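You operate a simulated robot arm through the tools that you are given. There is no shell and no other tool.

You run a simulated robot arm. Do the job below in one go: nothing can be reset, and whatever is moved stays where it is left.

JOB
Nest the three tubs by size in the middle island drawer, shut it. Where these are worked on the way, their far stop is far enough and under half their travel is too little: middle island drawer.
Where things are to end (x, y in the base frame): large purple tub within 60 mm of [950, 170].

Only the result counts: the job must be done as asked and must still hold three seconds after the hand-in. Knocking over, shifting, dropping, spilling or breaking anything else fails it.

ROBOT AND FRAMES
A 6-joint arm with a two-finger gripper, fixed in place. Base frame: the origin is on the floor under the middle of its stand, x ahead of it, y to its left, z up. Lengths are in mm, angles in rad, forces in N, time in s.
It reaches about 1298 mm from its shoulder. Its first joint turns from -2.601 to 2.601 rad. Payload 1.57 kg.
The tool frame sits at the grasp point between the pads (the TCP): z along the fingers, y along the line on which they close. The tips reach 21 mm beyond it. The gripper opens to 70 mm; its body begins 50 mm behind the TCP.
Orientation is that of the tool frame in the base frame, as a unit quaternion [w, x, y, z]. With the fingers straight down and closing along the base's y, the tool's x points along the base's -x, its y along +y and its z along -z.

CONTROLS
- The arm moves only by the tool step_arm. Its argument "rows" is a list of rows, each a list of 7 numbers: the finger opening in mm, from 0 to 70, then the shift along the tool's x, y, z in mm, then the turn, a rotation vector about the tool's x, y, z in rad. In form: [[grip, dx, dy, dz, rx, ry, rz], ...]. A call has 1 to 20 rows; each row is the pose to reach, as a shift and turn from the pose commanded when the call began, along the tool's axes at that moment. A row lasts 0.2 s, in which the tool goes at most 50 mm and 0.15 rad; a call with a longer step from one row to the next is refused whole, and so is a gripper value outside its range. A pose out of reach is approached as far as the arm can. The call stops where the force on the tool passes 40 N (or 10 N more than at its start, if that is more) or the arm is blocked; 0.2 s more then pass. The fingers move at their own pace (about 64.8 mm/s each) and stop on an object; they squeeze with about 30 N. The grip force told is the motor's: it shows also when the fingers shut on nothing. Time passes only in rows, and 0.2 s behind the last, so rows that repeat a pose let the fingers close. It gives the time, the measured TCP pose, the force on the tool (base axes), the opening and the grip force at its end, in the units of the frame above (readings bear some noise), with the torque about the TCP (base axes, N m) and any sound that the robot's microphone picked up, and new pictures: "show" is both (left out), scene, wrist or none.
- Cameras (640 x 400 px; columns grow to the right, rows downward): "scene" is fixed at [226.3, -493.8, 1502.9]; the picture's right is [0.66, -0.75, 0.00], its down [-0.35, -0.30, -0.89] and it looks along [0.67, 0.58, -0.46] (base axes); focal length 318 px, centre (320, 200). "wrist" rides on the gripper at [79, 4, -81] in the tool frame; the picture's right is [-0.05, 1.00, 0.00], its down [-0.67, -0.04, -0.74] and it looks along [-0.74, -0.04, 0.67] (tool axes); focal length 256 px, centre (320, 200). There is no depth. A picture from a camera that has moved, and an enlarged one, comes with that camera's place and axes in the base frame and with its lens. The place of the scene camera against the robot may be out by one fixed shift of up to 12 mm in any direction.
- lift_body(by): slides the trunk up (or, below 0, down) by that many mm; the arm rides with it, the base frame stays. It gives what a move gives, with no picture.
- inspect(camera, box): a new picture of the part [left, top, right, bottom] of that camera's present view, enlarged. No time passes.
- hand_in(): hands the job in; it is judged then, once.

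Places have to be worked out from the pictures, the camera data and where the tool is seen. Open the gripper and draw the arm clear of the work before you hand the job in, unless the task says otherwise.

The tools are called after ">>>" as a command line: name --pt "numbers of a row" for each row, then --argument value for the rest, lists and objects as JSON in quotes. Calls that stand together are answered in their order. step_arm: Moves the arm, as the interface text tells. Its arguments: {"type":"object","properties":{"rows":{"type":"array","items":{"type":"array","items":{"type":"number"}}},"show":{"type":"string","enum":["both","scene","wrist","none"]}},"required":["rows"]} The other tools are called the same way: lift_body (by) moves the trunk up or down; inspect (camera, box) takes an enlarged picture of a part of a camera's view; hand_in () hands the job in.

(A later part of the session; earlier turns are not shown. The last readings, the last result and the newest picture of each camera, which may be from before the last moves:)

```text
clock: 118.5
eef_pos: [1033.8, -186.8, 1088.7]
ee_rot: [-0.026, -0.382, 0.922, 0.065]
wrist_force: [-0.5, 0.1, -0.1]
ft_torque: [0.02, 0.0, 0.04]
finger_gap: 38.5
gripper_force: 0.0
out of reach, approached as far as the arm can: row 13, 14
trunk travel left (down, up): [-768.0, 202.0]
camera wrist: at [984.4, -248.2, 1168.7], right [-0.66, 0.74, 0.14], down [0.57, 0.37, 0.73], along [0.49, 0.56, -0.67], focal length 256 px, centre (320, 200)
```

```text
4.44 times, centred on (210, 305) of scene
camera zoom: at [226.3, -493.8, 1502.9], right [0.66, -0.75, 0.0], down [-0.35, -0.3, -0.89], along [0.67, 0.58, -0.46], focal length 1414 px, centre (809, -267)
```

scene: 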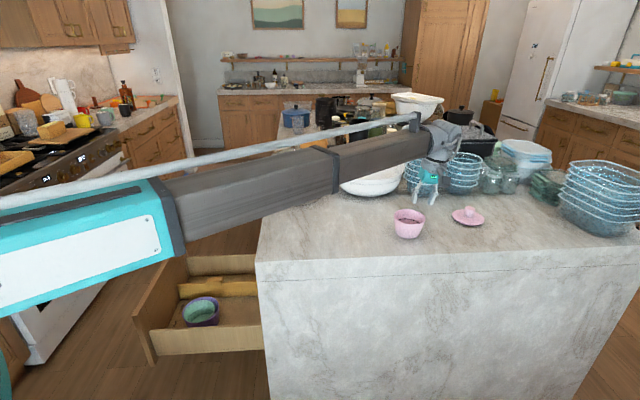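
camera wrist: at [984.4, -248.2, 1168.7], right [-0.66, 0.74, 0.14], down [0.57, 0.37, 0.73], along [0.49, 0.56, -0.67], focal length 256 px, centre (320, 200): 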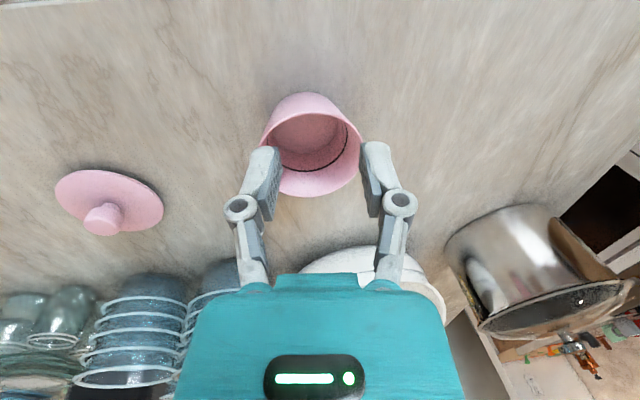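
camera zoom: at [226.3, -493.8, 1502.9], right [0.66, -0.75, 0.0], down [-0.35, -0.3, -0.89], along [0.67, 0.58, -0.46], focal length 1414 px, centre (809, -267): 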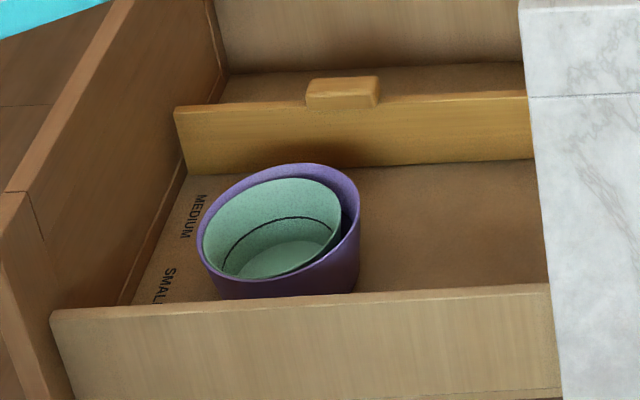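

The pink tub's centre is u≈672, n≈-861, with rim radius ≈49, rim z≈981 and wall flare ≈0.19 rad. I move above its -n rim with slightly more tilt and lower part of the way.

>>> step_arm --pt "38 -25 -15 -2.5 -0.013 0 0" --pt "38 -50 -30 -5 -0.027 0 0" --pt "38 -73.5 -44.6 -7.5 -0.04 0 0" --pt "38 -73.5 -44.6 -7.5 -0.04 0 0" --show "none"

>>> lift_body --by -75

>>> step_arm --pt "38 0 0 0 0 0 0"

>>> inspect --camera "wrist" --box '[200, 40, 440, 240]'

```text
clock: 119.5
eef_pos: [1116.2, -166.0, 1090.4]
ee_rot: [-0.035, -0.381, 0.92, 0.084]
wrist_force: [-1.0, 0.1, -0.4]
ft_torque: [-0.02, -0.01, -0.02]
finger_gap: 38.0
gripper_force: 0.0
trunk travel left (down, up): [-768.0, 202.0]
```

```text
clock: 120.6
eef_pos: [1116.5, -168.1, 1014.6]
ee_rot: [-0.035, -0.381, 0.92, 0.084]
wrist_force: [0.6, -0.1, 0.0]
ft_torque: [0.0, 0.0, -0.02]
finger_gap: 38.1
gripper_force: 0.1
trunk travel left (down, up): [-693.0, 277.0]
```

```text
clock: 121.0
eef_pos: [1116.3, -168.1, 1014.9]
ee_rot: [-0.035, -0.382, 0.92, 0.083]
wrist_force: [-0.1, 0.0, -0.6]
ft_torque: [0.01, 0.02, 0.01]
finger_gap: 38.1
gripper_force: 0.0
trunk travel left (down, up): [-693.0, 277.0]
camera wrist: at [1069.1, -230.8, 1094.6], right [-0.66, 0.73, 0.18], down [0.59, 0.35, 0.73], along [0.47, 0.58, -0.66], focal length 256 px, centre (320, 200)
```

scene: 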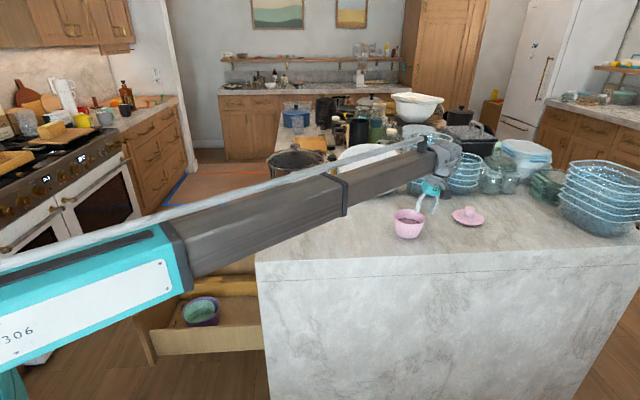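
wrist: 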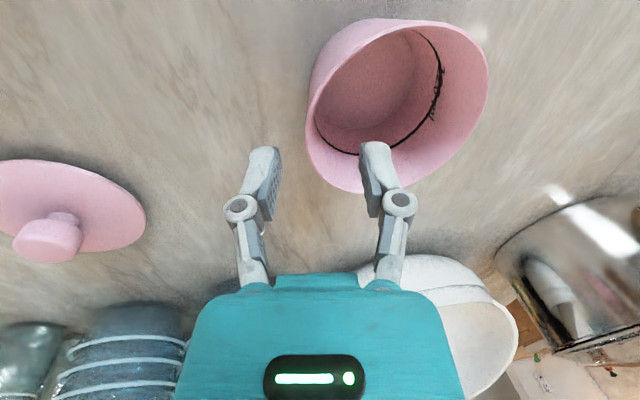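

```text
2.00 times, centred on (320, 140) of wrist
camera zoom: at [1069.1, -230.8, 1094.6], right [-0.66, 0.73, 0.18], down [0.59, 0.35, 0.73], along [0.47, 0.58, -0.66], focal length 512 px, centre (320, 320)
```

zoom: 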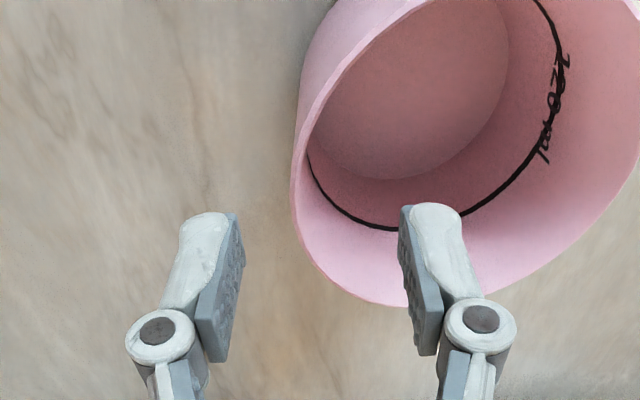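

Alignment is right on the wall. I lower 37 mm and close on the pink rim.

>>> lift_body --by -37

>>> step_arm --pt "38 0 0 0 0 0 0" --pt "25 0 0 0 0 0 0" --pt "12 0 0 0 0 0 0" --pt "0 0 0 0 0 0 0" --pt "0 0 0 0 0 0 0" --pt "0 0 0 0 0 0 0" --pt "0 0 0 0 0 0 0"

>>> inspect --camera "wrist" --box '[200, 40, 440, 240]'

>>> inspect --camera "scene" --box '[350, 150, 490, 260]'

```text
clock: 121.8
eef_pos: [1116.1, -168.6, 978.0]
ee_rot: [-0.034, -0.381, 0.92, 0.083]
wrist_force: [0.2, -0.3, -0.2]
ft_torque: [0.0, -0.01, 0.02]
finger_gap: 37.9
gripper_force: 0.1
trunk travel left (down, up): [-656.0, 314.0]
```

```text
clock: 123.4
eef_pos: [1117.3, -168.1, 976.9]
ee_rot: [-0.034, -0.381, 0.92, 0.083]
wrist_force: [0.3, 1.2, 1.7]
ft_torque: [0.04, 0.09, -0.02]
finger_gap: 6.1
gripper_force: 29.7
trunk travel left (down, up): [-656.0, 314.0]
camera wrist: at [1069.0, -230.6, 1057.8], right [-0.66, 0.73, 0.18], down [0.59, 0.35, 0.73], along [0.47, 0.58, -0.66], focal length 256 px, centre (320, 200)
```

scene: 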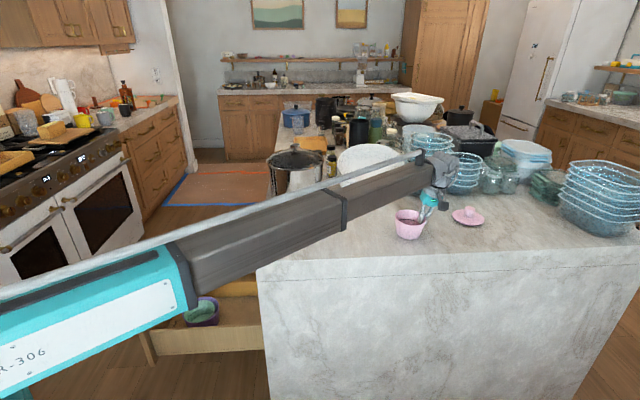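
wrist: 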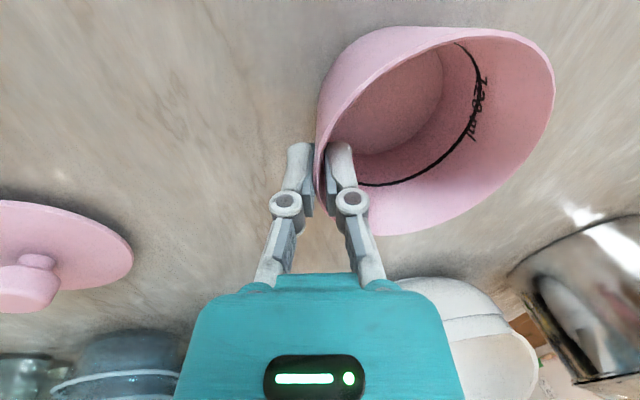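

```text
2.00 times, centred on (320, 140) of wrist
camera zoom: at [1069.0, -230.6, 1057.8], right [-0.66, 0.73, 0.18], down [0.59, 0.35, 0.73], along [0.47, 0.58, -0.66], focal length 512 px, centre (320, 320)
```

zoom: 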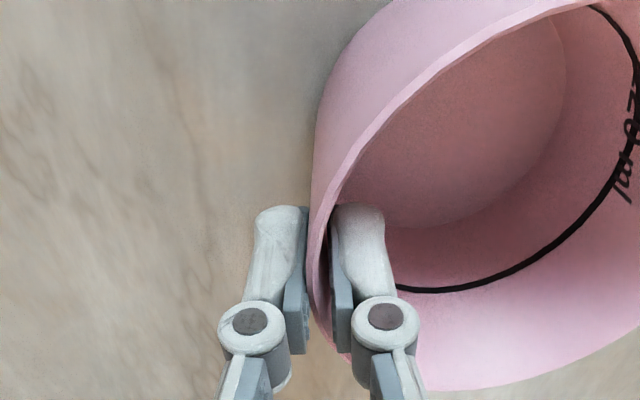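

```text
3.64 times, centred on (420, 205) of scene
camera zoom: at [226.3, -493.8, 1502.9], right [0.66, -0.75, 0.0], down [-0.35, -0.3, -0.89], along [0.67, 0.58, -0.46], focal length 1157 px, centre (-44, 182)
```

zoom: 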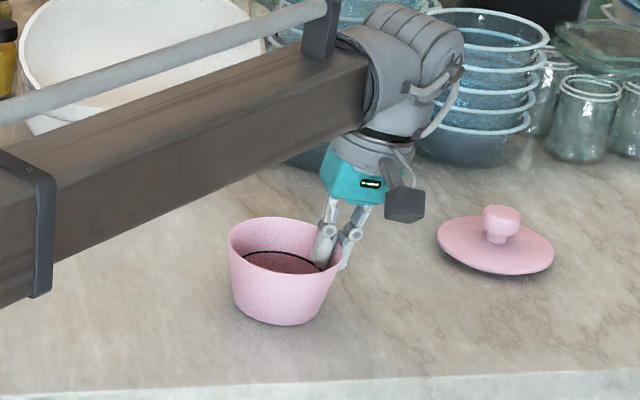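

The pink rim is gripped (6.1 mm, 30 N). I lift 15 mm to check it holds.

>>> lift_body --by 15

>>> step_arm --pt "0 0 0 0 0 0 0" --show "wrist"

>>> inspect --camera "scene" --box '[350, 150, 490, 260]'

```text
clock: 124.1
eef_pos: [1116.6, -168.6, 991.8]
ee_rot: [-0.035, -0.381, 0.92, 0.084]
wrist_force: [-0.8, -0.4, -1.3]
ft_torque: [-0.02, -0.04, 0.01]
finger_gap: 6.2
gripper_force: 30.6
trunk travel left (down, up): [-671.0, 299.0]
```

```text
clock: 124.5
eef_pos: [1116.9, -166.5, 992.3]
ee_rot: [-0.035, -0.381, 0.92, 0.084]
wrist_force: [-0.9, -0.2, -0.9]
ft_torque: [-0.04, -0.05, 0.01]
finger_gap: 6.2
gripper_force: 29.8
trunk travel left (down, up): [-671.0, 299.0]
camera wrist: at [1069.3, -230.7, 1072.4], right [-0.66, 0.73, 0.18], down [0.59, 0.35, 0.73], along [0.47, 0.58, -0.66], focal length 256 px, centre (320, 200)
```

wrist: 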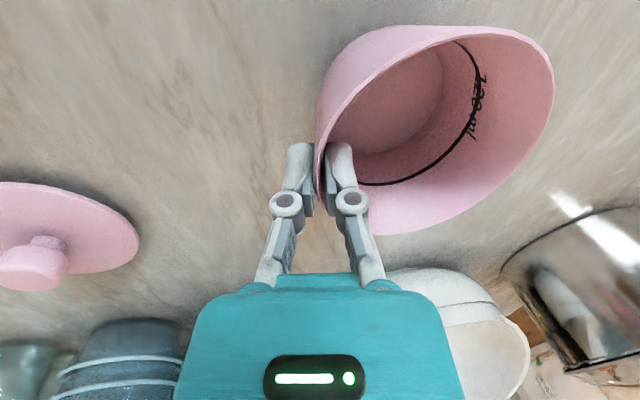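

```text
3.64 times, centred on (420, 205) of scene
camera zoom: at [226.3, -493.8, 1502.9], right [0.66, -0.75, 0.0], down [-0.35, -0.3, -0.89], along [0.67, 0.58, -0.46], focal length 1157 px, centre (-44, 182)
```

zoom: 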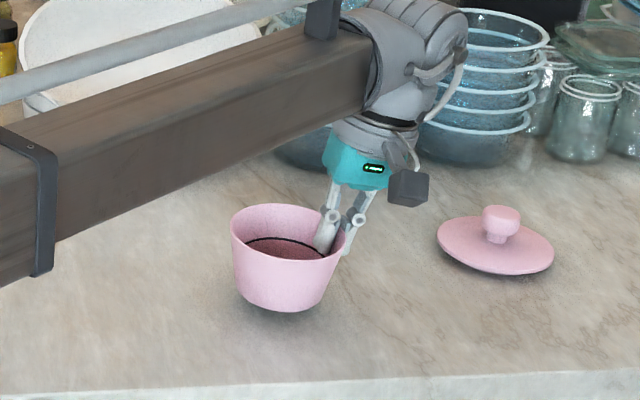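

Pink hangs firmly. I raise it and carry it out over the counter edge to above the nest in the drawer.

>>> lift_body --by 45

>>> step_arm --pt "0 0 14.8 2.7 0 0 0" --pt "0 0 54.1 9.8 0 0 0" --pt "0 0 98.4 17.9 0 0 0" --pt "0 0 142.7 26 0 0 0" --pt "0 0 186.9 34 0 0 0" --pt "0 0 231.2 42.1 0 0 0" --pt "0 0 275.5 50.1 0 0 0" --pt "0 0 319.7 58.2 0 0 0" --pt "0 0 364 66.2 0 0 0" --pt "0 0 408.3 74.3 0 0 0" --pt "0 0 452.5 82.3 0 0 0" --pt "0 0 496.8 90.4 0 0 0" --pt "0 0 541.1 98.5 0 0 0" --pt "0 -20 585.4 106.5 0 0 0" --pt "0 -45 624.7 113.7 0 0 0" --pt "0 -70 664.1 120.8 0 0 0" --pt "0 -90 703.4 128 0 0 0" --pt "0 -105 737.9 134.3 0 0 0" --pt "0 -115.6 768.3 139.8 0 0 0" --pt "0 -115.6 768.3 139.8 0 0 0" --show "wrist"

>>> lift_body --by -390

>>> step_arm --pt "0 0 0 0 0 0 0"

>>> inspect --camera "wrist" --box '[220, 0, 420, 150]'

>>> inspect --camera "scene" --box '[140, 220, 280, 350]'

```text
clock: 125.3
eef_pos: [1115.3, -167.2, 1037.5]
ee_rot: [-0.036, -0.382, 0.92, 0.084]
wrist_force: [0.3, 0.0, -0.8]
ft_torque: [-0.02, -0.06, 0.01]
finger_gap: 5.9
gripper_force: 29.7
trunk travel left (down, up): [-716.0, 254.0]
```

```text
clock: 129.6
eef_pos: [645.1, 469.3, 1036.9]
ee_rot: [-0.034, -0.381, 0.92, 0.083]
wrist_force: [0.9, -0.1, -1.2]
ft_torque: [-0.05, 0.0, -0.01]
finger_gap: 6.1
gripper_force: 29.5
trunk travel left (down, up): [-716.0, 254.0]
camera wrist: at [598.6, 405.7, 1117.6], right [-0.66, 0.73, 0.18], down [0.59, 0.35, 0.73], along [0.47, 0.58, -0.66], focal length 256 px, centre (320, 200)
```

wrist: 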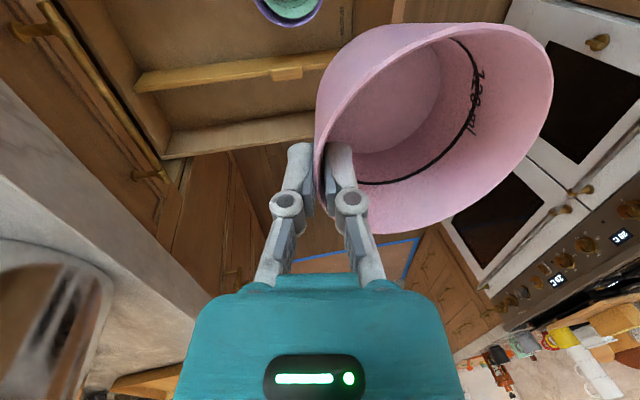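

```text
clock: 133.3
eef_pos: [644.9, 468.0, 647.8]
ee_rot: [-0.035, -0.381, 0.92, 0.084]
wrist_force: [0.2, 0.2, -1.4]
ft_torque: [-0.01, -0.06, 0.02]
finger_gap: 6.1
gripper_force: 29.8
trunk travel left (down, up): [-326.0, 644.0]
```

```text
clock: 133.7
eef_pos: [647.1, 469.0, 646.7]
ee_rot: [-0.035, -0.381, 0.92, 0.084]
wrist_force: [0.3, 0.9, -1.4]
ft_torque: [0.0, -0.04, 0.01]
finger_gap: 6.0
gripper_force: 30.0
trunk travel left (down, up): [-326.0, 644.0]
camera wrist: at [598.6, 405.2, 727.7], right [-0.66, 0.73, 0.18], down [0.59, 0.35, 0.73], along [0.47, 0.58, -0.66], focal length 256 px, centre (320, 200)
```

scene: 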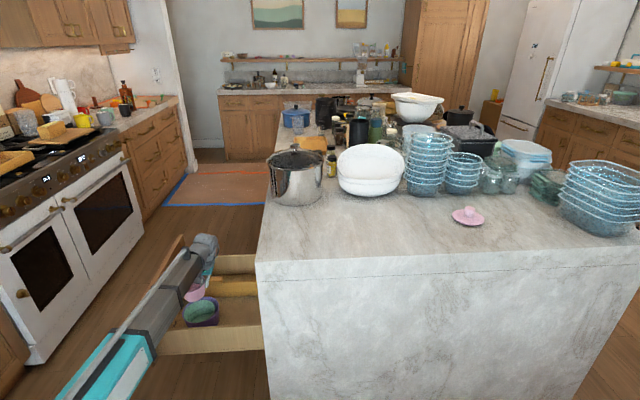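
wrist: 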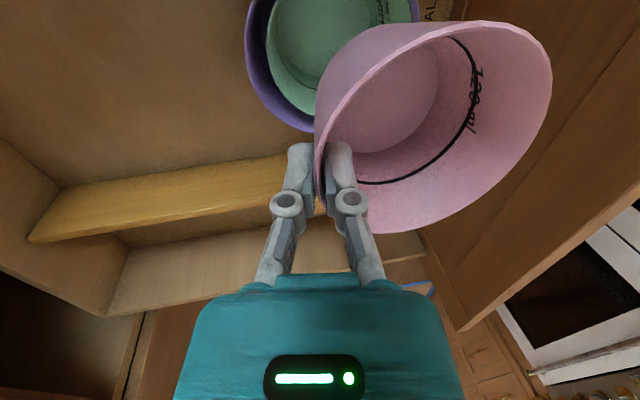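

```text
2.67 times, centred on (320, 75) of wrist
camera zoom: at [598.6, 405.2, 727.7], right [-0.66, 0.73, 0.18], down [0.59, 0.35, 0.73], along [0.47, 0.58, -0.66], focal length 683 px, centre (320, 533)
```

zoom: 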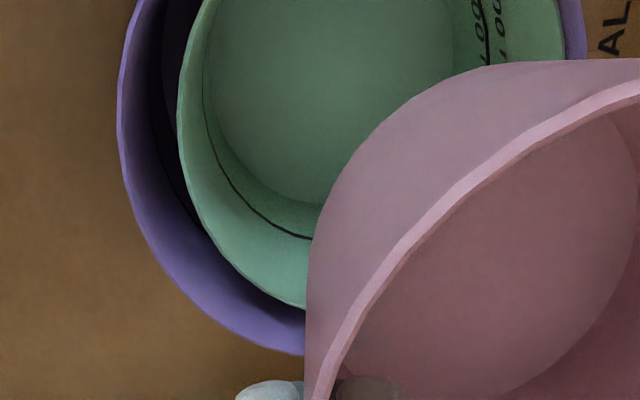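

```text
3.08 times, centred on (210, 285) of scene
camera zoom: at [226.3, -493.8, 1502.9], right [0.66, -0.75, 0.0], down [-0.35, -0.3, -0.89], along [0.67, 0.58, -0.46], focal length 979 px, centre (658, -62)
```

zoom: 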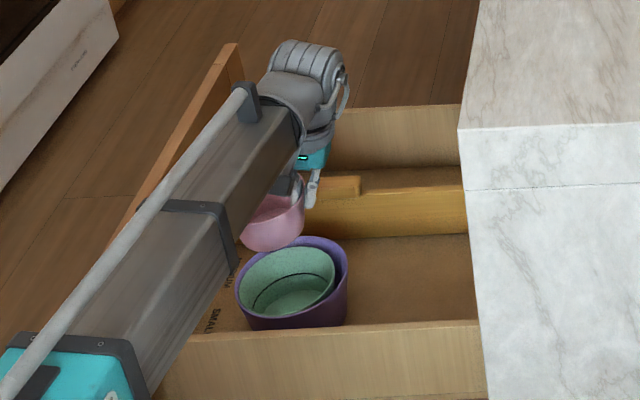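

Pink's centre is above green's centre within a few mm (green at u≈784, n≈-82). I lower to just above the rims and check.

>>> lift_body --by -95

>>> step_arm --pt "0 0 0 0 0 0 0"

>>> inspect --camera "wrist" --box '[220, 20, 440, 220]'

```text
clock: 135.0
eef_pos: [645.9, 469.1, 552.7]
ee_rot: [-0.035, -0.381, 0.92, 0.084]
wrist_force: [0.2, 0.1, -0.4]
ft_torque: [-0.02, -0.05, 0.01]
finger_gap: 5.9
gripper_force: 29.5
trunk travel left (down, up): [-231.0, 739.0]
```

```text
clock: 135.4
eef_pos: [646.2, 467.9, 551.8]
ee_rot: [-0.035, -0.382, 0.92, 0.084]
wrist_force: [-0.6, 0.2, -1.0]
ft_torque: [-0.01, -0.09, 0.01]
finger_gap: 5.8
gripper_force: 29.8
trunk travel left (down, up): [-231.0, 739.0]
camera wrist: at [598.6, 405.2, 632.7], right [-0.66, 0.73, 0.18], down [0.59, 0.35, 0.73], along [0.47, 0.58, -0.66], focal length 256 px, centre (320, 200)
```

scene: 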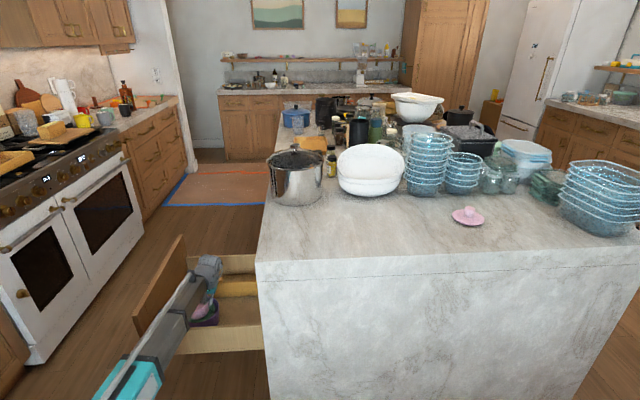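
wrist: 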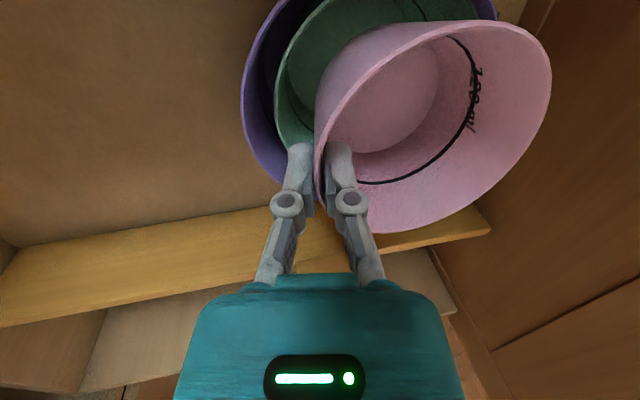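

```text
2.00 times, centred on (330, 120) of wrist
camera zoom: at [598.6, 405.2, 632.7], right [-0.66, 0.73, 0.18], down [0.59, 0.35, 0.73], along [0.47, 0.58, -0.66], focal length 512 px, centre (300, 360)
```

zoom: 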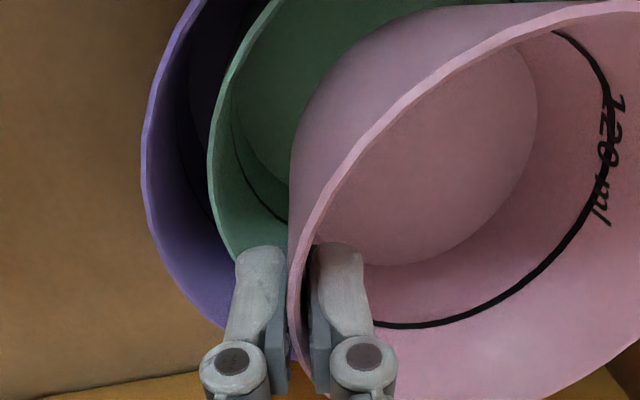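

Pink is entering green cleanly. I lower 17 mm more so the fingertips are just above green's rim.

>>> lift_body --by -17

>>> step_arm --pt "0 0 0 0 0 0 0" --show "wrist"

>>> inspect --camera "wrist" --box '[220, 20, 440, 220]'

```text
clock: 136.0
eef_pos: [645.9, 468.4, 536.4]
ee_rot: [-0.035, -0.381, 0.92, 0.084]
wrist_force: [0.1, -0.6, -1.4]
ft_torque: [-0.03, -0.04, -0.01]
finger_gap: 5.7
gripper_force: 29.3
trunk travel left (down, up): [-214.0, 756.0]
```

```text
clock: 136.4
eef_pos: [647.9, 468.2, 536.0]
ee_rot: [-0.035, -0.381, 0.92, 0.084]
wrist_force: [0.1, 0.7, -1.3]
ft_torque: [-0.02, -0.06, 0.01]
finger_gap: 6.3
gripper_force: 30.2
trunk travel left (down, up): [-214.0, 756.0]
camera wrist: at [598.6, 405.2, 615.7], right [-0.66, 0.73, 0.18], down [0.59, 0.35, 0.73], along [0.47, 0.58, -0.66], focal length 256 px, centre (320, 200)
```

wrist: 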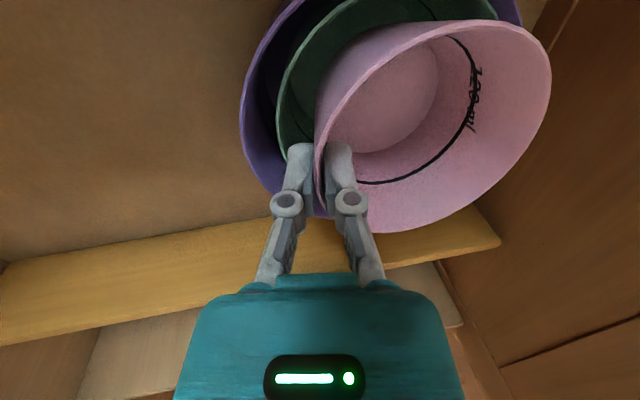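

```text
2.00 times, centred on (330, 120) of wrist
camera zoom: at [598.6, 405.2, 615.7], right [-0.66, 0.73, 0.18], down [0.59, 0.35, 0.73], along [0.47, 0.58, -0.66], focal length 512 px, centre (300, 360)
```

zoom: 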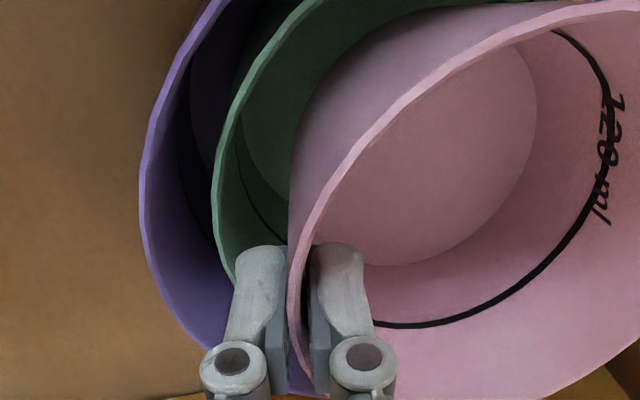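

The fingertips are about 8 mm above green's rim. I lower 5 mm more and then release pink into green.

>>> lift_body --by -5

>>> step_arm --pt "0 0 0 0 0 0 0" --pt "9 0 0 0 0 0 0" --pt "14 0 0 0 0 0 0" --pt "18 0 0 0 0 0 0" --pt "18 0 0 0 0 0 0" --pt "18 0 0 0 0 0 0"

>>> inspect --camera "wrist" --box '[200, 0, 560, 240]'

>>> inspect --camera "scene" --box '[140, 220, 280, 350]'

```text
clock: 137.0
eef_pos: [646.0, 467.9, 530.5]
ee_rot: [-0.035, -0.381, 0.92, 0.084]
wrist_force: [0.1, -0.1, -1.4]
ft_torque: [-0.09, -0.04, -0.03]
finger_gap: 6.0
gripper_force: 30.2
trunk travel left (down, up): [-209.0, 761.0]
```

```text
clock: 138.4
eef_pos: [645.5, 468.7, 530.7]
ee_rot: [-0.034, -0.381, 0.92, 0.084]
wrist_force: [0.5, 0.8, 0.0]
ft_torque: [0.01, -0.03, -0.01]
finger_gap: 18.0
gripper_force: 0.2
trunk travel left (down, up): [-209.0, 761.0]
camera wrist: at [598.6, 405.2, 610.8], right [-0.66, 0.73, 0.18], down [0.59, 0.35, 0.73], along [0.47, 0.58, -0.66], focal length 256 px, centre (320, 200)
```

scene: 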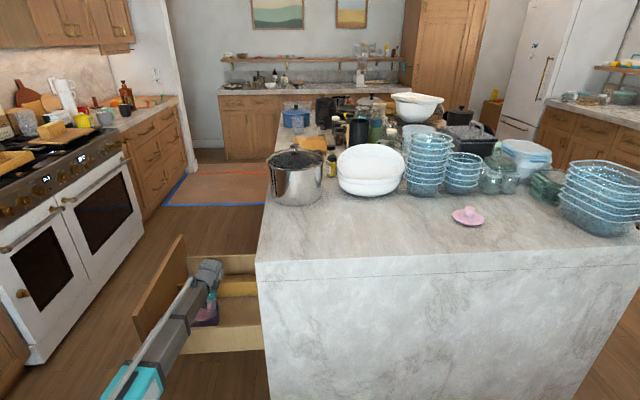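
wrist: 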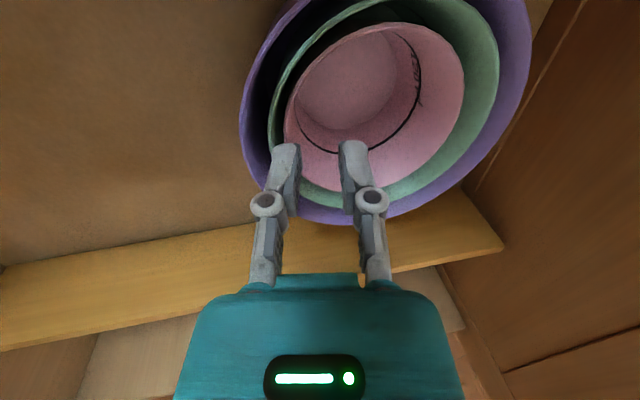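

```text
1.67 times, centred on (380, 120) of wrist
camera zoom: at [598.6, 405.2, 610.8], right [-0.66, 0.73, 0.18], down [0.59, 0.35, 0.73], along [0.47, 0.58, -0.66], focal length 427 px, centre (220, 333)
```

zoom: 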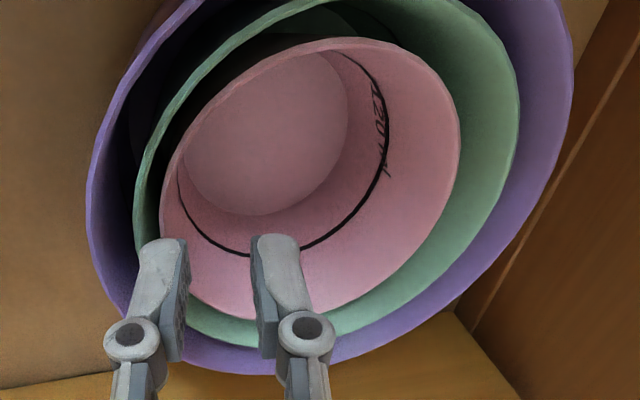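

```text
3.08 times, centred on (210, 285) of scene
camera zoom: at [226.3, -493.8, 1502.9], right [0.66, -0.75, 0.0], down [-0.35, -0.3, -0.89], along [0.67, 0.58, -0.46], focal length 979 px, centre (658, -62)
```

zoom: 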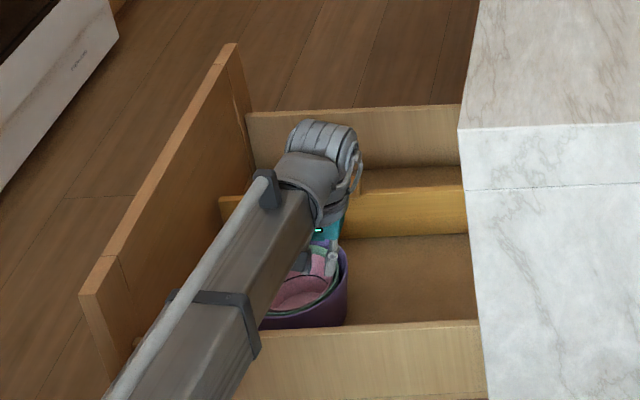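

All three tubs are nested. I raise 12 mm first and check that nothing follows the fingers.

>>> lift_body --by 12

>>> step_arm --pt "18 0 0 0 0 0 0" --show "wrist"

```text
clock: 139.0
eef_pos: [646.0, 469.0, 542.5]
ee_rot: [-0.034, -0.381, 0.92, 0.084]
wrist_force: [0.0, 0.2, 1.0]
ft_torque: [0.0, -0.02, 0.0]
finger_gap: 18.2
gripper_force: 0.1
trunk travel left (down, up): [-221.0, 749.0]
```

```text
clock: 139.4
eef_pos: [646.1, 468.9, 541.8]
ee_rot: [-0.035, -0.382, 0.92, 0.084]
wrist_force: [-0.5, 1.0, 0.1]
ft_torque: [0.0, 0.02, -0.03]
finger_gap: 17.8
gripper_force: 0.1
trunk travel left (down, up): [-221.0, 749.0]
camera wrist: at [598.6, 405.2, 622.7], right [-0.66, 0.73, 0.18], down [0.59, 0.35, 0.73], along [0.47, 0.58, -0.66], focal length 256 px, centre (320, 200)
```

wrist: 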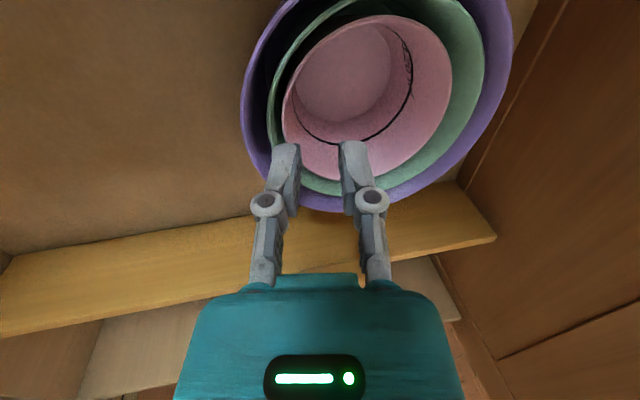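

The force is zero and the nest stays put. I rise well clear and look at the whole nest.

>>> lift_body --by 150

>>> step_arm --pt "18 25 0 0 0 0 0" --pt "18 60 0 0 0 0 0" --pt "18 100 0 0 0 0 0" --pt "18 100 0 0 0 0 0"

>>> inspect --camera "wrist" --box '[200, 40, 500, 240]'

>>> inspect --camera "scene" --box '[140, 220, 280, 350]'

```text
clock: 141.1
eef_pos: [646.1, 468.0, 691.9]
ee_rot: [-0.035, -0.382, 0.92, 0.083]
wrist_force: [0.8, -0.3, -1.0]
ft_torque: [-0.01, 0.0, 0.01]
finger_gap: 18.1
gripper_force: 0.0
trunk travel left (down, up): [-371.0, 599.0]
```

```text
clock: 142.1
eef_pos: [576.4, 397.4, 692.1]
ee_rot: [-0.034, -0.38, 0.92, 0.083]
wrist_force: [0.5, -0.9, -0.2]
ft_torque: [0.01, 0.01, -0.02]
finger_gap: 17.9
gripper_force: 0.1
trunk travel left (down, up): [-371.0, 599.0]
camera wrist: at [527.8, 334.4, 772.8], right [-0.66, 0.73, 0.18], down [0.59, 0.35, 0.73], along [0.47, 0.58, -0.66], focal length 256 px, centre (320, 200)
```

scene: 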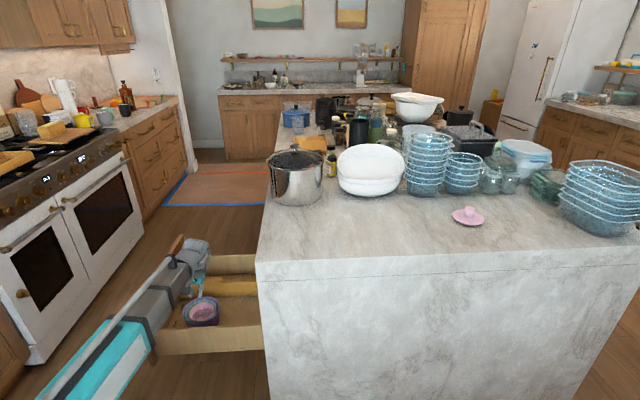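
wrist: 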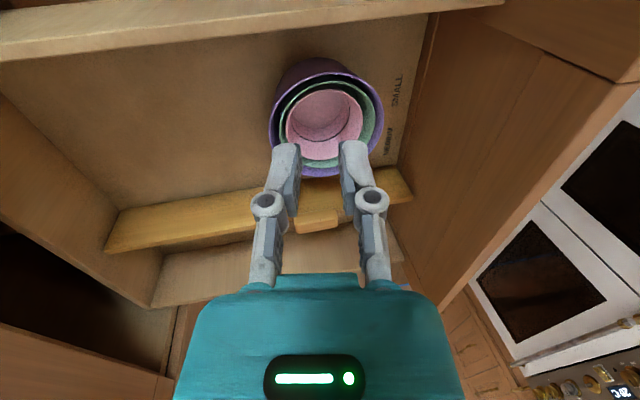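

```text
2.00 times, centred on (350, 140) of wrist
camera zoom: at [527.8, 334.4, 772.8], right [-0.66, 0.73, 0.18], down [0.59, 0.35, 0.73], along [0.47, 0.58, -0.66], focal length 512 px, centre (260, 320)
```

zoom: 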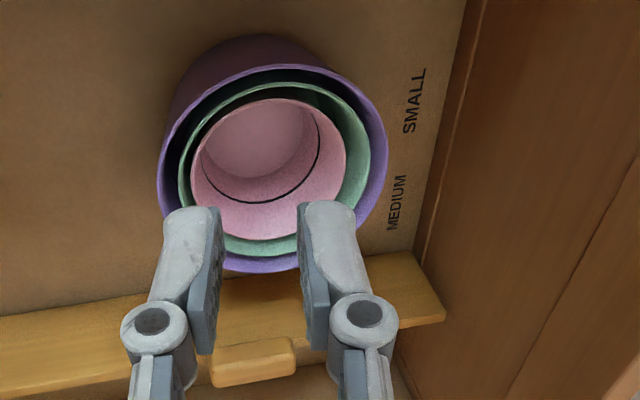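

```text
3.08 times, centred on (210, 285) of scene
camera zoom: at [226.3, -493.8, 1502.9], right [0.66, -0.75, 0.0], down [-0.35, -0.3, -0.89], along [0.67, 0.58, -0.46], focal length 979 px, centre (658, -62)
```

zoom: 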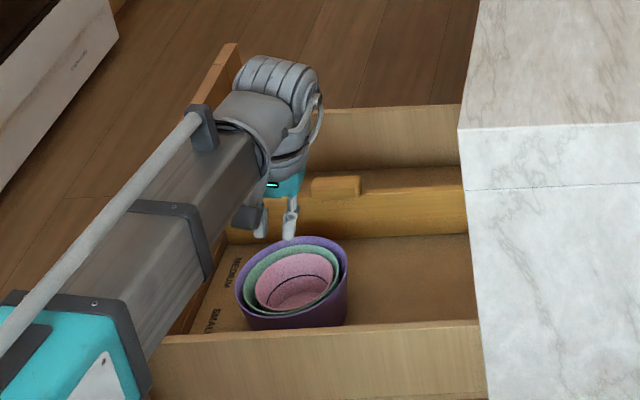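

The three tubs are neatly nested by size with purple's centre near u=783, n=-90, about 21 mm from the target once shut. Now I raise clear and swing the hand back to horizontal in front of the drawer handle.

>>> lift_body --by 150

>>> step_arm --pt "40 -14.7 23 7.1 0.1347 0 0" --pt "70 -29.4 46.7 10.8 0.2694 0 0" --pt "70 -44.2 70.9 11.2 0.4041 0 0" --pt "70 -58.9 95.7 8.4 0.5388 0 0" --pt "70 -73.6 121.1 2.3 0.6735 0 0" --pt "70 -88.3 147.1 -6.6 0.8082 0 0" --pt "70 -103 173.5 -18.3 0.9429 0 0" --pt "70 -117.8 200.4 -32.4 1.0776 0 0" --pt "70 -132.5 227.6 -48.5 1.2123 0 0" --pt "70 -147.2 255.2 -66.5 1.347 0 0" --pt "70 -161.9 283 -85.7 1.4817 0 0" --pt "70 -176.6 311 -105.8 1.6164 0 0" --pt "70 -191.4 339.1 -126.3 1.7511 0 0" --pt "70 -191.4 339.1 -126.3 1.7511 0 0"

```text
clock: 143.9
eef_pos: [575.4, 397.3, 842.7]
ee_rot: [-0.034, -0.381, 0.92, 0.084]
wrist_force: [0.5, 0.6, -0.2]
ft_torque: [-0.01, 0.03, -0.02]
finger_gap: 18.1
gripper_force: 0.0
trunk travel left (down, up): [-521.0, 449.0]
```

```text
clock: 146.9
eef_pos: [494.8, 754.8, 1026.4]
ee_rot: [-0.273, 0.273, -0.652, 0.653]
wrist_force: [0.1, -0.4, -0.5]
ft_torque: [0.0, -0.01, 0.01]
finger_gap: 69.6
gripper_force: 0.0
out of reach, approached as far as the arm can: row 12, 13, 14
trunk travel left (down, up): [-521.0, 449.0]
camera wrist: at [381.6, 754.7, 1021.2], right [0.04, 0.04, -1.0], down [-0.06, 1.0, 0.03], along [1.0, 0.06, 0.04], focal length 256 px, centre (320, 200)
```

scene: 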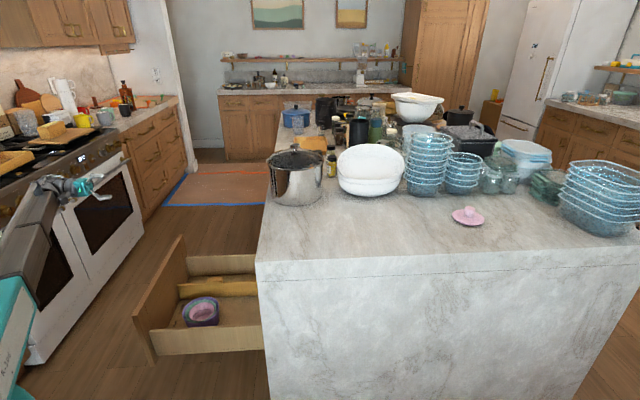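
wrist: 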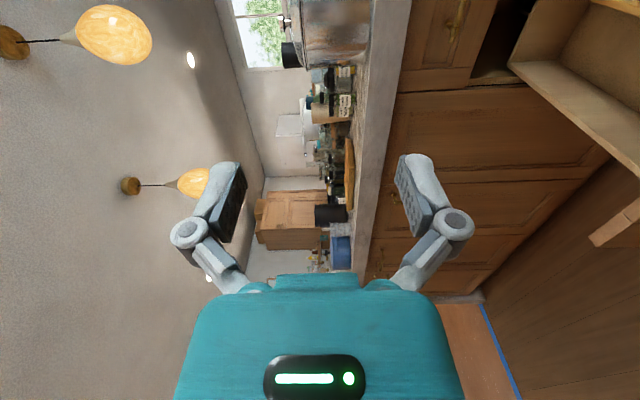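

The hand is in front of the drawer at u≈884, n≈184. With the arm out of the way I check the nest, then lower to handle height.

>>> inspect --camera "scene" --box '[120, 225, 280, 365]'

>>> lift_body --by -400

>>> lift_body --by -104

>>> step_arm --pt "70 0 0 0 0 0 0"

```text
2.86 times, centred on (200, 295) of scene
camera zoom: at [226.3, -493.8, 1502.9], right [0.66, -0.75, 0.0], down [-0.35, -0.3, -0.89], along [0.67, 0.58, -0.46], focal length 909 px, centre (663, -71)
```

zoom: 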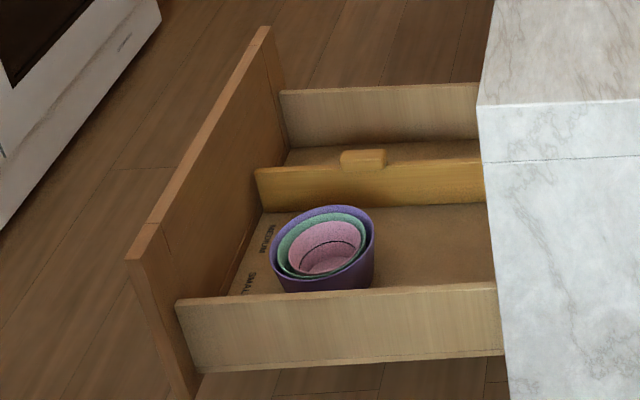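

```text
clock: 150.7
eef_pos: [494.4, 754.2, 626.1]
ee_rot: [-0.273, 0.272, -0.651, 0.653]
wrist_force: [0.7, 0.3, 0.2]
ft_torque: [-0.01, 0.03, -0.01]
finger_gap: 70.1
gripper_force: 0.1
trunk travel left (down, up): [-121.0, 849.0]
```

```text
clock: 152.1
eef_pos: [493.8, 754.3, 521.5]
ee_rot: [0.274, -0.273, 0.652, -0.652]
wrist_force: [0.7, -0.3, 0.2]
ft_torque: [0.02, 0.01, -0.01]
finger_gap: 70.3
gripper_force: 0.0
trunk travel left (down, up): [-17.0, 953.0]
```

```text
clock: 152.5
eef_pos: [493.6, 754.2, 523.2]
ee_rot: [-0.273, 0.273, -0.652, 0.653]
wrist_force: [0.6, -0.3, -0.1]
ft_torque: [-0.01, 0.02, 0.02]
finger_gap: 70.1
gripper_force: 0.2
trunk travel left (down, up): [-17.0, 953.0]
camera wrist: at [381.8, 754.4, 517.1], right [0.04, 0.04, -1.0], down [-0.06, 1.0, 0.03], along [1.0, 0.06, 0.04], focal length 256 px, centre (320, 200)
```

scene: 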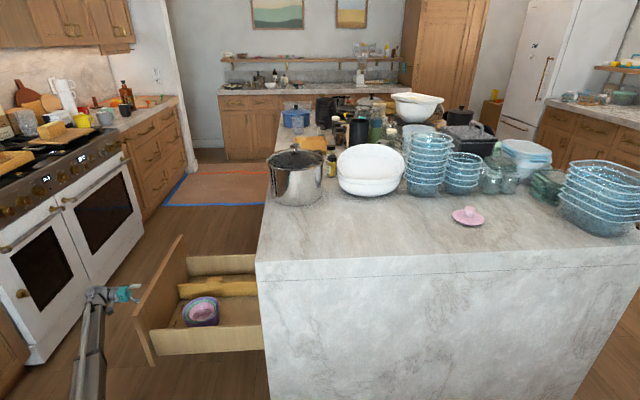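
wrist: 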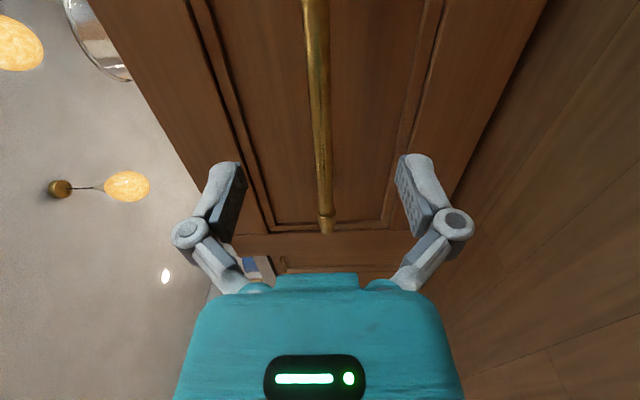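

The bar is centred between the open fingers again. I advance 52 mm, square up the small yaw error, and close on the bar.

>>> step_arm --pt "70 0 0 20 0 0.004 0" --pt "70 0 0 38 0 0.008 0" --pt "70 0 0 52 0 0.008 0" --pt "70 0 0 52 0 0.008 0" --pt "35 0 0 52 0 0.008 0" --pt "0 0 0 52 0 0.008 0" --pt "0 0 0 52 0 0.008 0" --pt "0 0 0 52 0 0.008 0" --pt "0 0 0 52 0 0.008 0"

```text
clock: 154.5
eef_pos: [531.1, 716.8, 522.8]
ee_rot: [0.27, -0.271, 0.654, -0.653]
wrist_force: [-2.0, -0.1, -1.4]
ft_torque: [0.05, 0.07, 0.03]
finger_gap: 12.3
gripper_force: 32.0
trunk travel left (down, up): [-17.0, 953.0]
camera wrist: at [418.7, 719.0, 516.8], right [0.04, 0.04, -1.0], down [-0.05, 1.0, 0.04], along [1.0, 0.05, 0.04], focal length 256 px, centre (320, 200)
```

scene: 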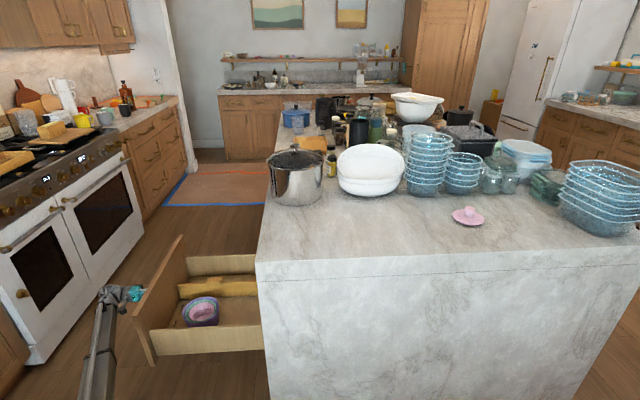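
wrist: 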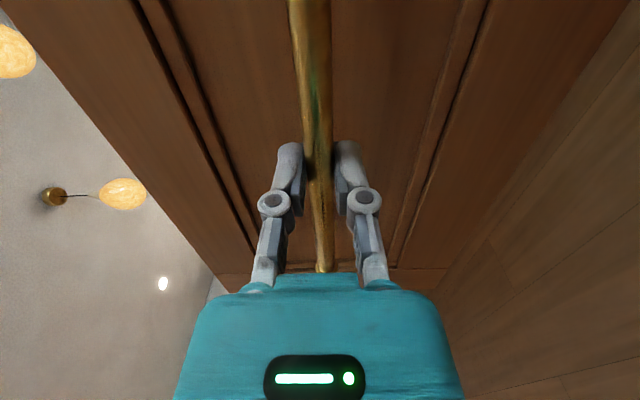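

The bar is held and the drawer is still at its stop. I push it in slowly and smoothly so the nest does not slide.

>>> step_arm --pt "0 0 0 3 0 0 0" --pt "0 0 0 8 0 0 0" --pt "0 0 0 15 0 0 0" --pt "0 0 0 24 0 0 0" --pt "0 0 0 34 0 0 0" --pt "0 0 0 45 0 0 0" --pt "0 0 0 57 0 0 0" --pt "0 0 0 70 0 0 0" --pt "0 0 0 84 0 0 0" --pt "0 0 0 98 0 0 0" --pt "0 0 0 112 0 0 0" --pt "0 0 0 126 0 0 0" --pt "0 0 0 140 0 0 0" --pt "0 0 0 154 0 0 0" --pt "0 0 0 168 0 0 0" --pt "0 0 0 181 0 0 0" --pt "0 0 0 192 0 0 0" --pt "0 0 0 201 0 0 0" --pt "0 0 0 207 0 0 0" --pt "0 0 0 210 0 0 0"

>>> inspect --camera "scene" --box '[160, 240, 280, 350]'

```text
clock: 158.7
eef_pos: [679.3, 569.3, 521.5]
ee_rot: [-0.269, 0.271, -0.653, 0.654]
wrist_force: [-1.3, 0.6, -3.6]
ft_torque: [0.04, 0.02, 0.35]
finger_gap: 12.3
gripper_force: 32.2
trunk travel left (down, up): [-17.0, 953.0]
camera wrist: at [567.0, 570.7, 516.8], right [0.04, 0.04, -1.0], down [-0.05, 1.0, 0.04], along [1.0, 0.05, 0.04], focal length 256 px, centre (320, 200)
```

scene: 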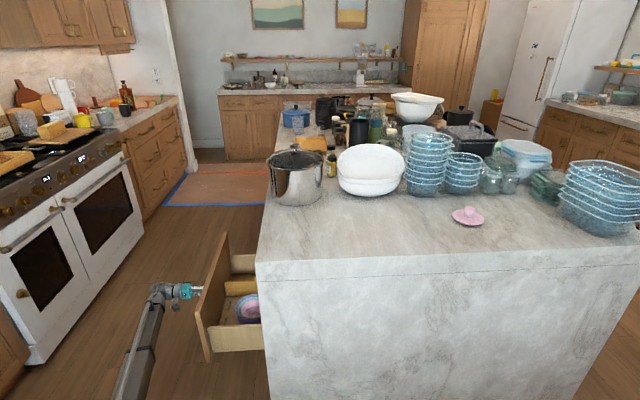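
wrist: 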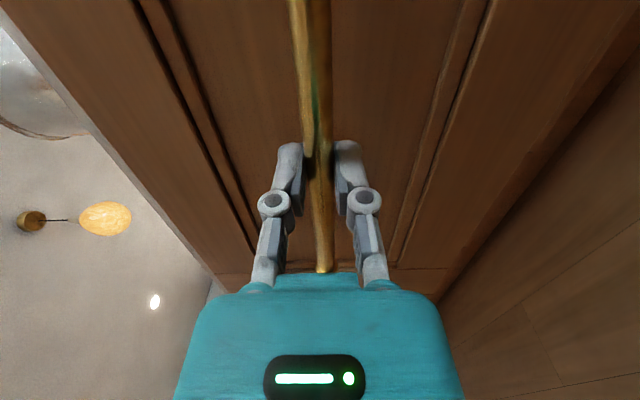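

```text
3.64 times, centred on (220, 295) of scene
camera zoom: at [226.3, -493.8, 1502.9], right [0.66, -0.75, 0.0], down [-0.35, -0.3, -0.89], along [0.67, 0.58, -0.46], focal length 1157 px, centre (684, -146)
```

zoom: 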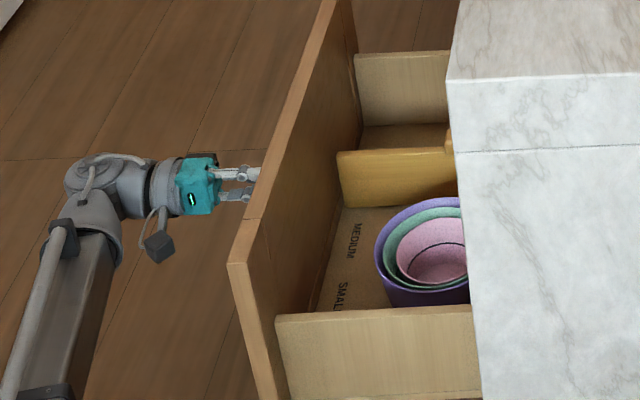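

The nest rides along undisturbed. I push on another 245 mm, slowing toward the end.

>>> step_arm --pt "0 0 0 4 0 0 0" --pt "0 0 0 11 0 0 0" --pt "0 0 0 21 0 0 0" --pt "0 0 0 33 0 0 0" --pt "0 0 0 47 0 0 0" --pt "0 0 0 62 0 0 0" --pt "0 0 0 77 0 0 0" --pt "0 0 0 92 0 0 0" --pt "0 0 0 107 0 0 0" --pt "0 0 0 122 0 0 0" --pt "0 0 0 137 0 0 0" --pt "0 0 0 152 0 0 0" --pt "0 0 0 167 0 0 0" --pt "0 0 0 182 0 0 0" --pt "0 0 0 197 0 0 0" --pt "0 0 0 211 0 0 0" --pt "0 0 0 223 0 0 0" --pt "0 0 0 233 0 0 0" --pt "0 0 0 240 0 0 0" --pt "0 0 0 245 0 0 0"

```text
clock: 162.9
eef_pos: [853.7, 395.2, 521.2]
ee_rot: [-0.27, 0.271, -0.653, 0.653]
wrist_force: [1.8, 3.2, -1.9]
ft_torque: [0.03, 0.0, -0.3]
finger_gap: 12.6
gripper_force: 31.3
trunk travel left (down, up): [-17.0, 953.0]
camera wrist: at [741.2, 396.4, 516.7], right [0.04, 0.04, -1.0], down [-0.06, 1.0, 0.03], along [1.0, 0.05, 0.04], focal length 256 px, centre (320, 200)
```

scene: 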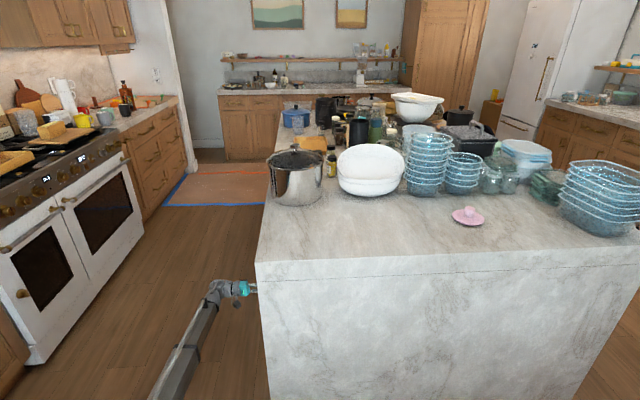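
wrist: 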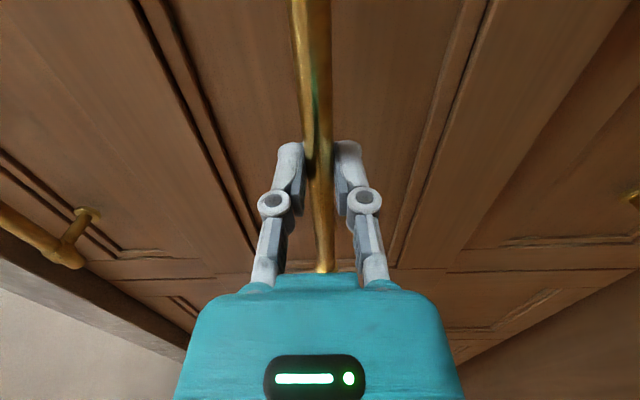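

About 26 mm remain. I push the last stretch at 3 mm per step until the drawer meets its closed stop.

>>> step_arm --pt "0 0 0 2 0 0 0" --pt "0 0 0 5 0 0 0" --pt "0 0 0 8 0 0 0" --pt "0 0 0 11 0 0 0" --pt "0 0 0 14 0 0 0" --pt "0 0 0 17 0 0 0" --pt "0 0 0 20 0 0 0" --pt "0 0 0 22 0 0 0" --pt "0 0 0 24 0 0 0" --pt "0 0 0 26 0 0 0" --pt "0 0 0 28 0 0 0" --pt "0 0 0 30 0 0 0" --pt "0 0 0 32 0 0 0" --pt "0 0 0 34 0 0 0"

```text
clock: 165.9
eef_pos: [876.4, 373.2, 522.0]
ee_rot: [-0.271, 0.271, -0.653, 0.654]
wrist_force: [-19.3, 25.7, -10.3]
ft_torque: [0.06, -0.04, 0.12]
finger_gap: 12.1
gripper_force: 31.4
trunk travel left (down, up): [-17.0, 953.0]
camera wrist: at [764.3, 374.4, 516.6], right [0.04, 0.04, -1.0], down [-0.06, 1.0, 0.03], along [1.0, 0.06, 0.04], focal length 256 px, centre (320, 200)
```

scene: 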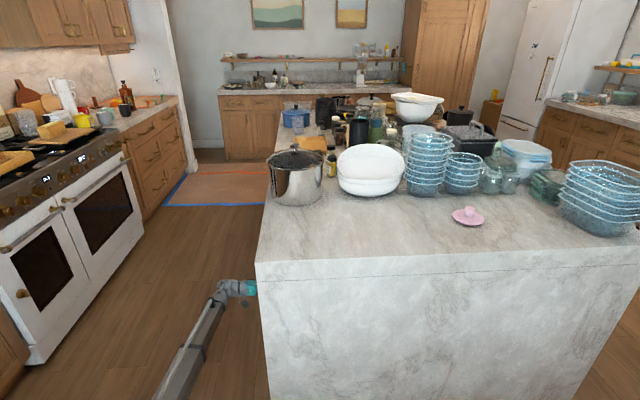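
wrist: 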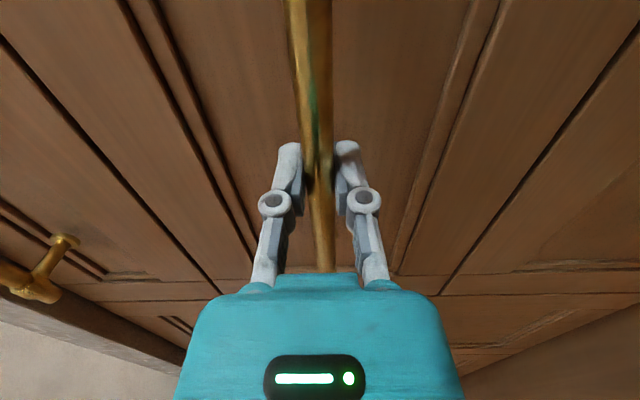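

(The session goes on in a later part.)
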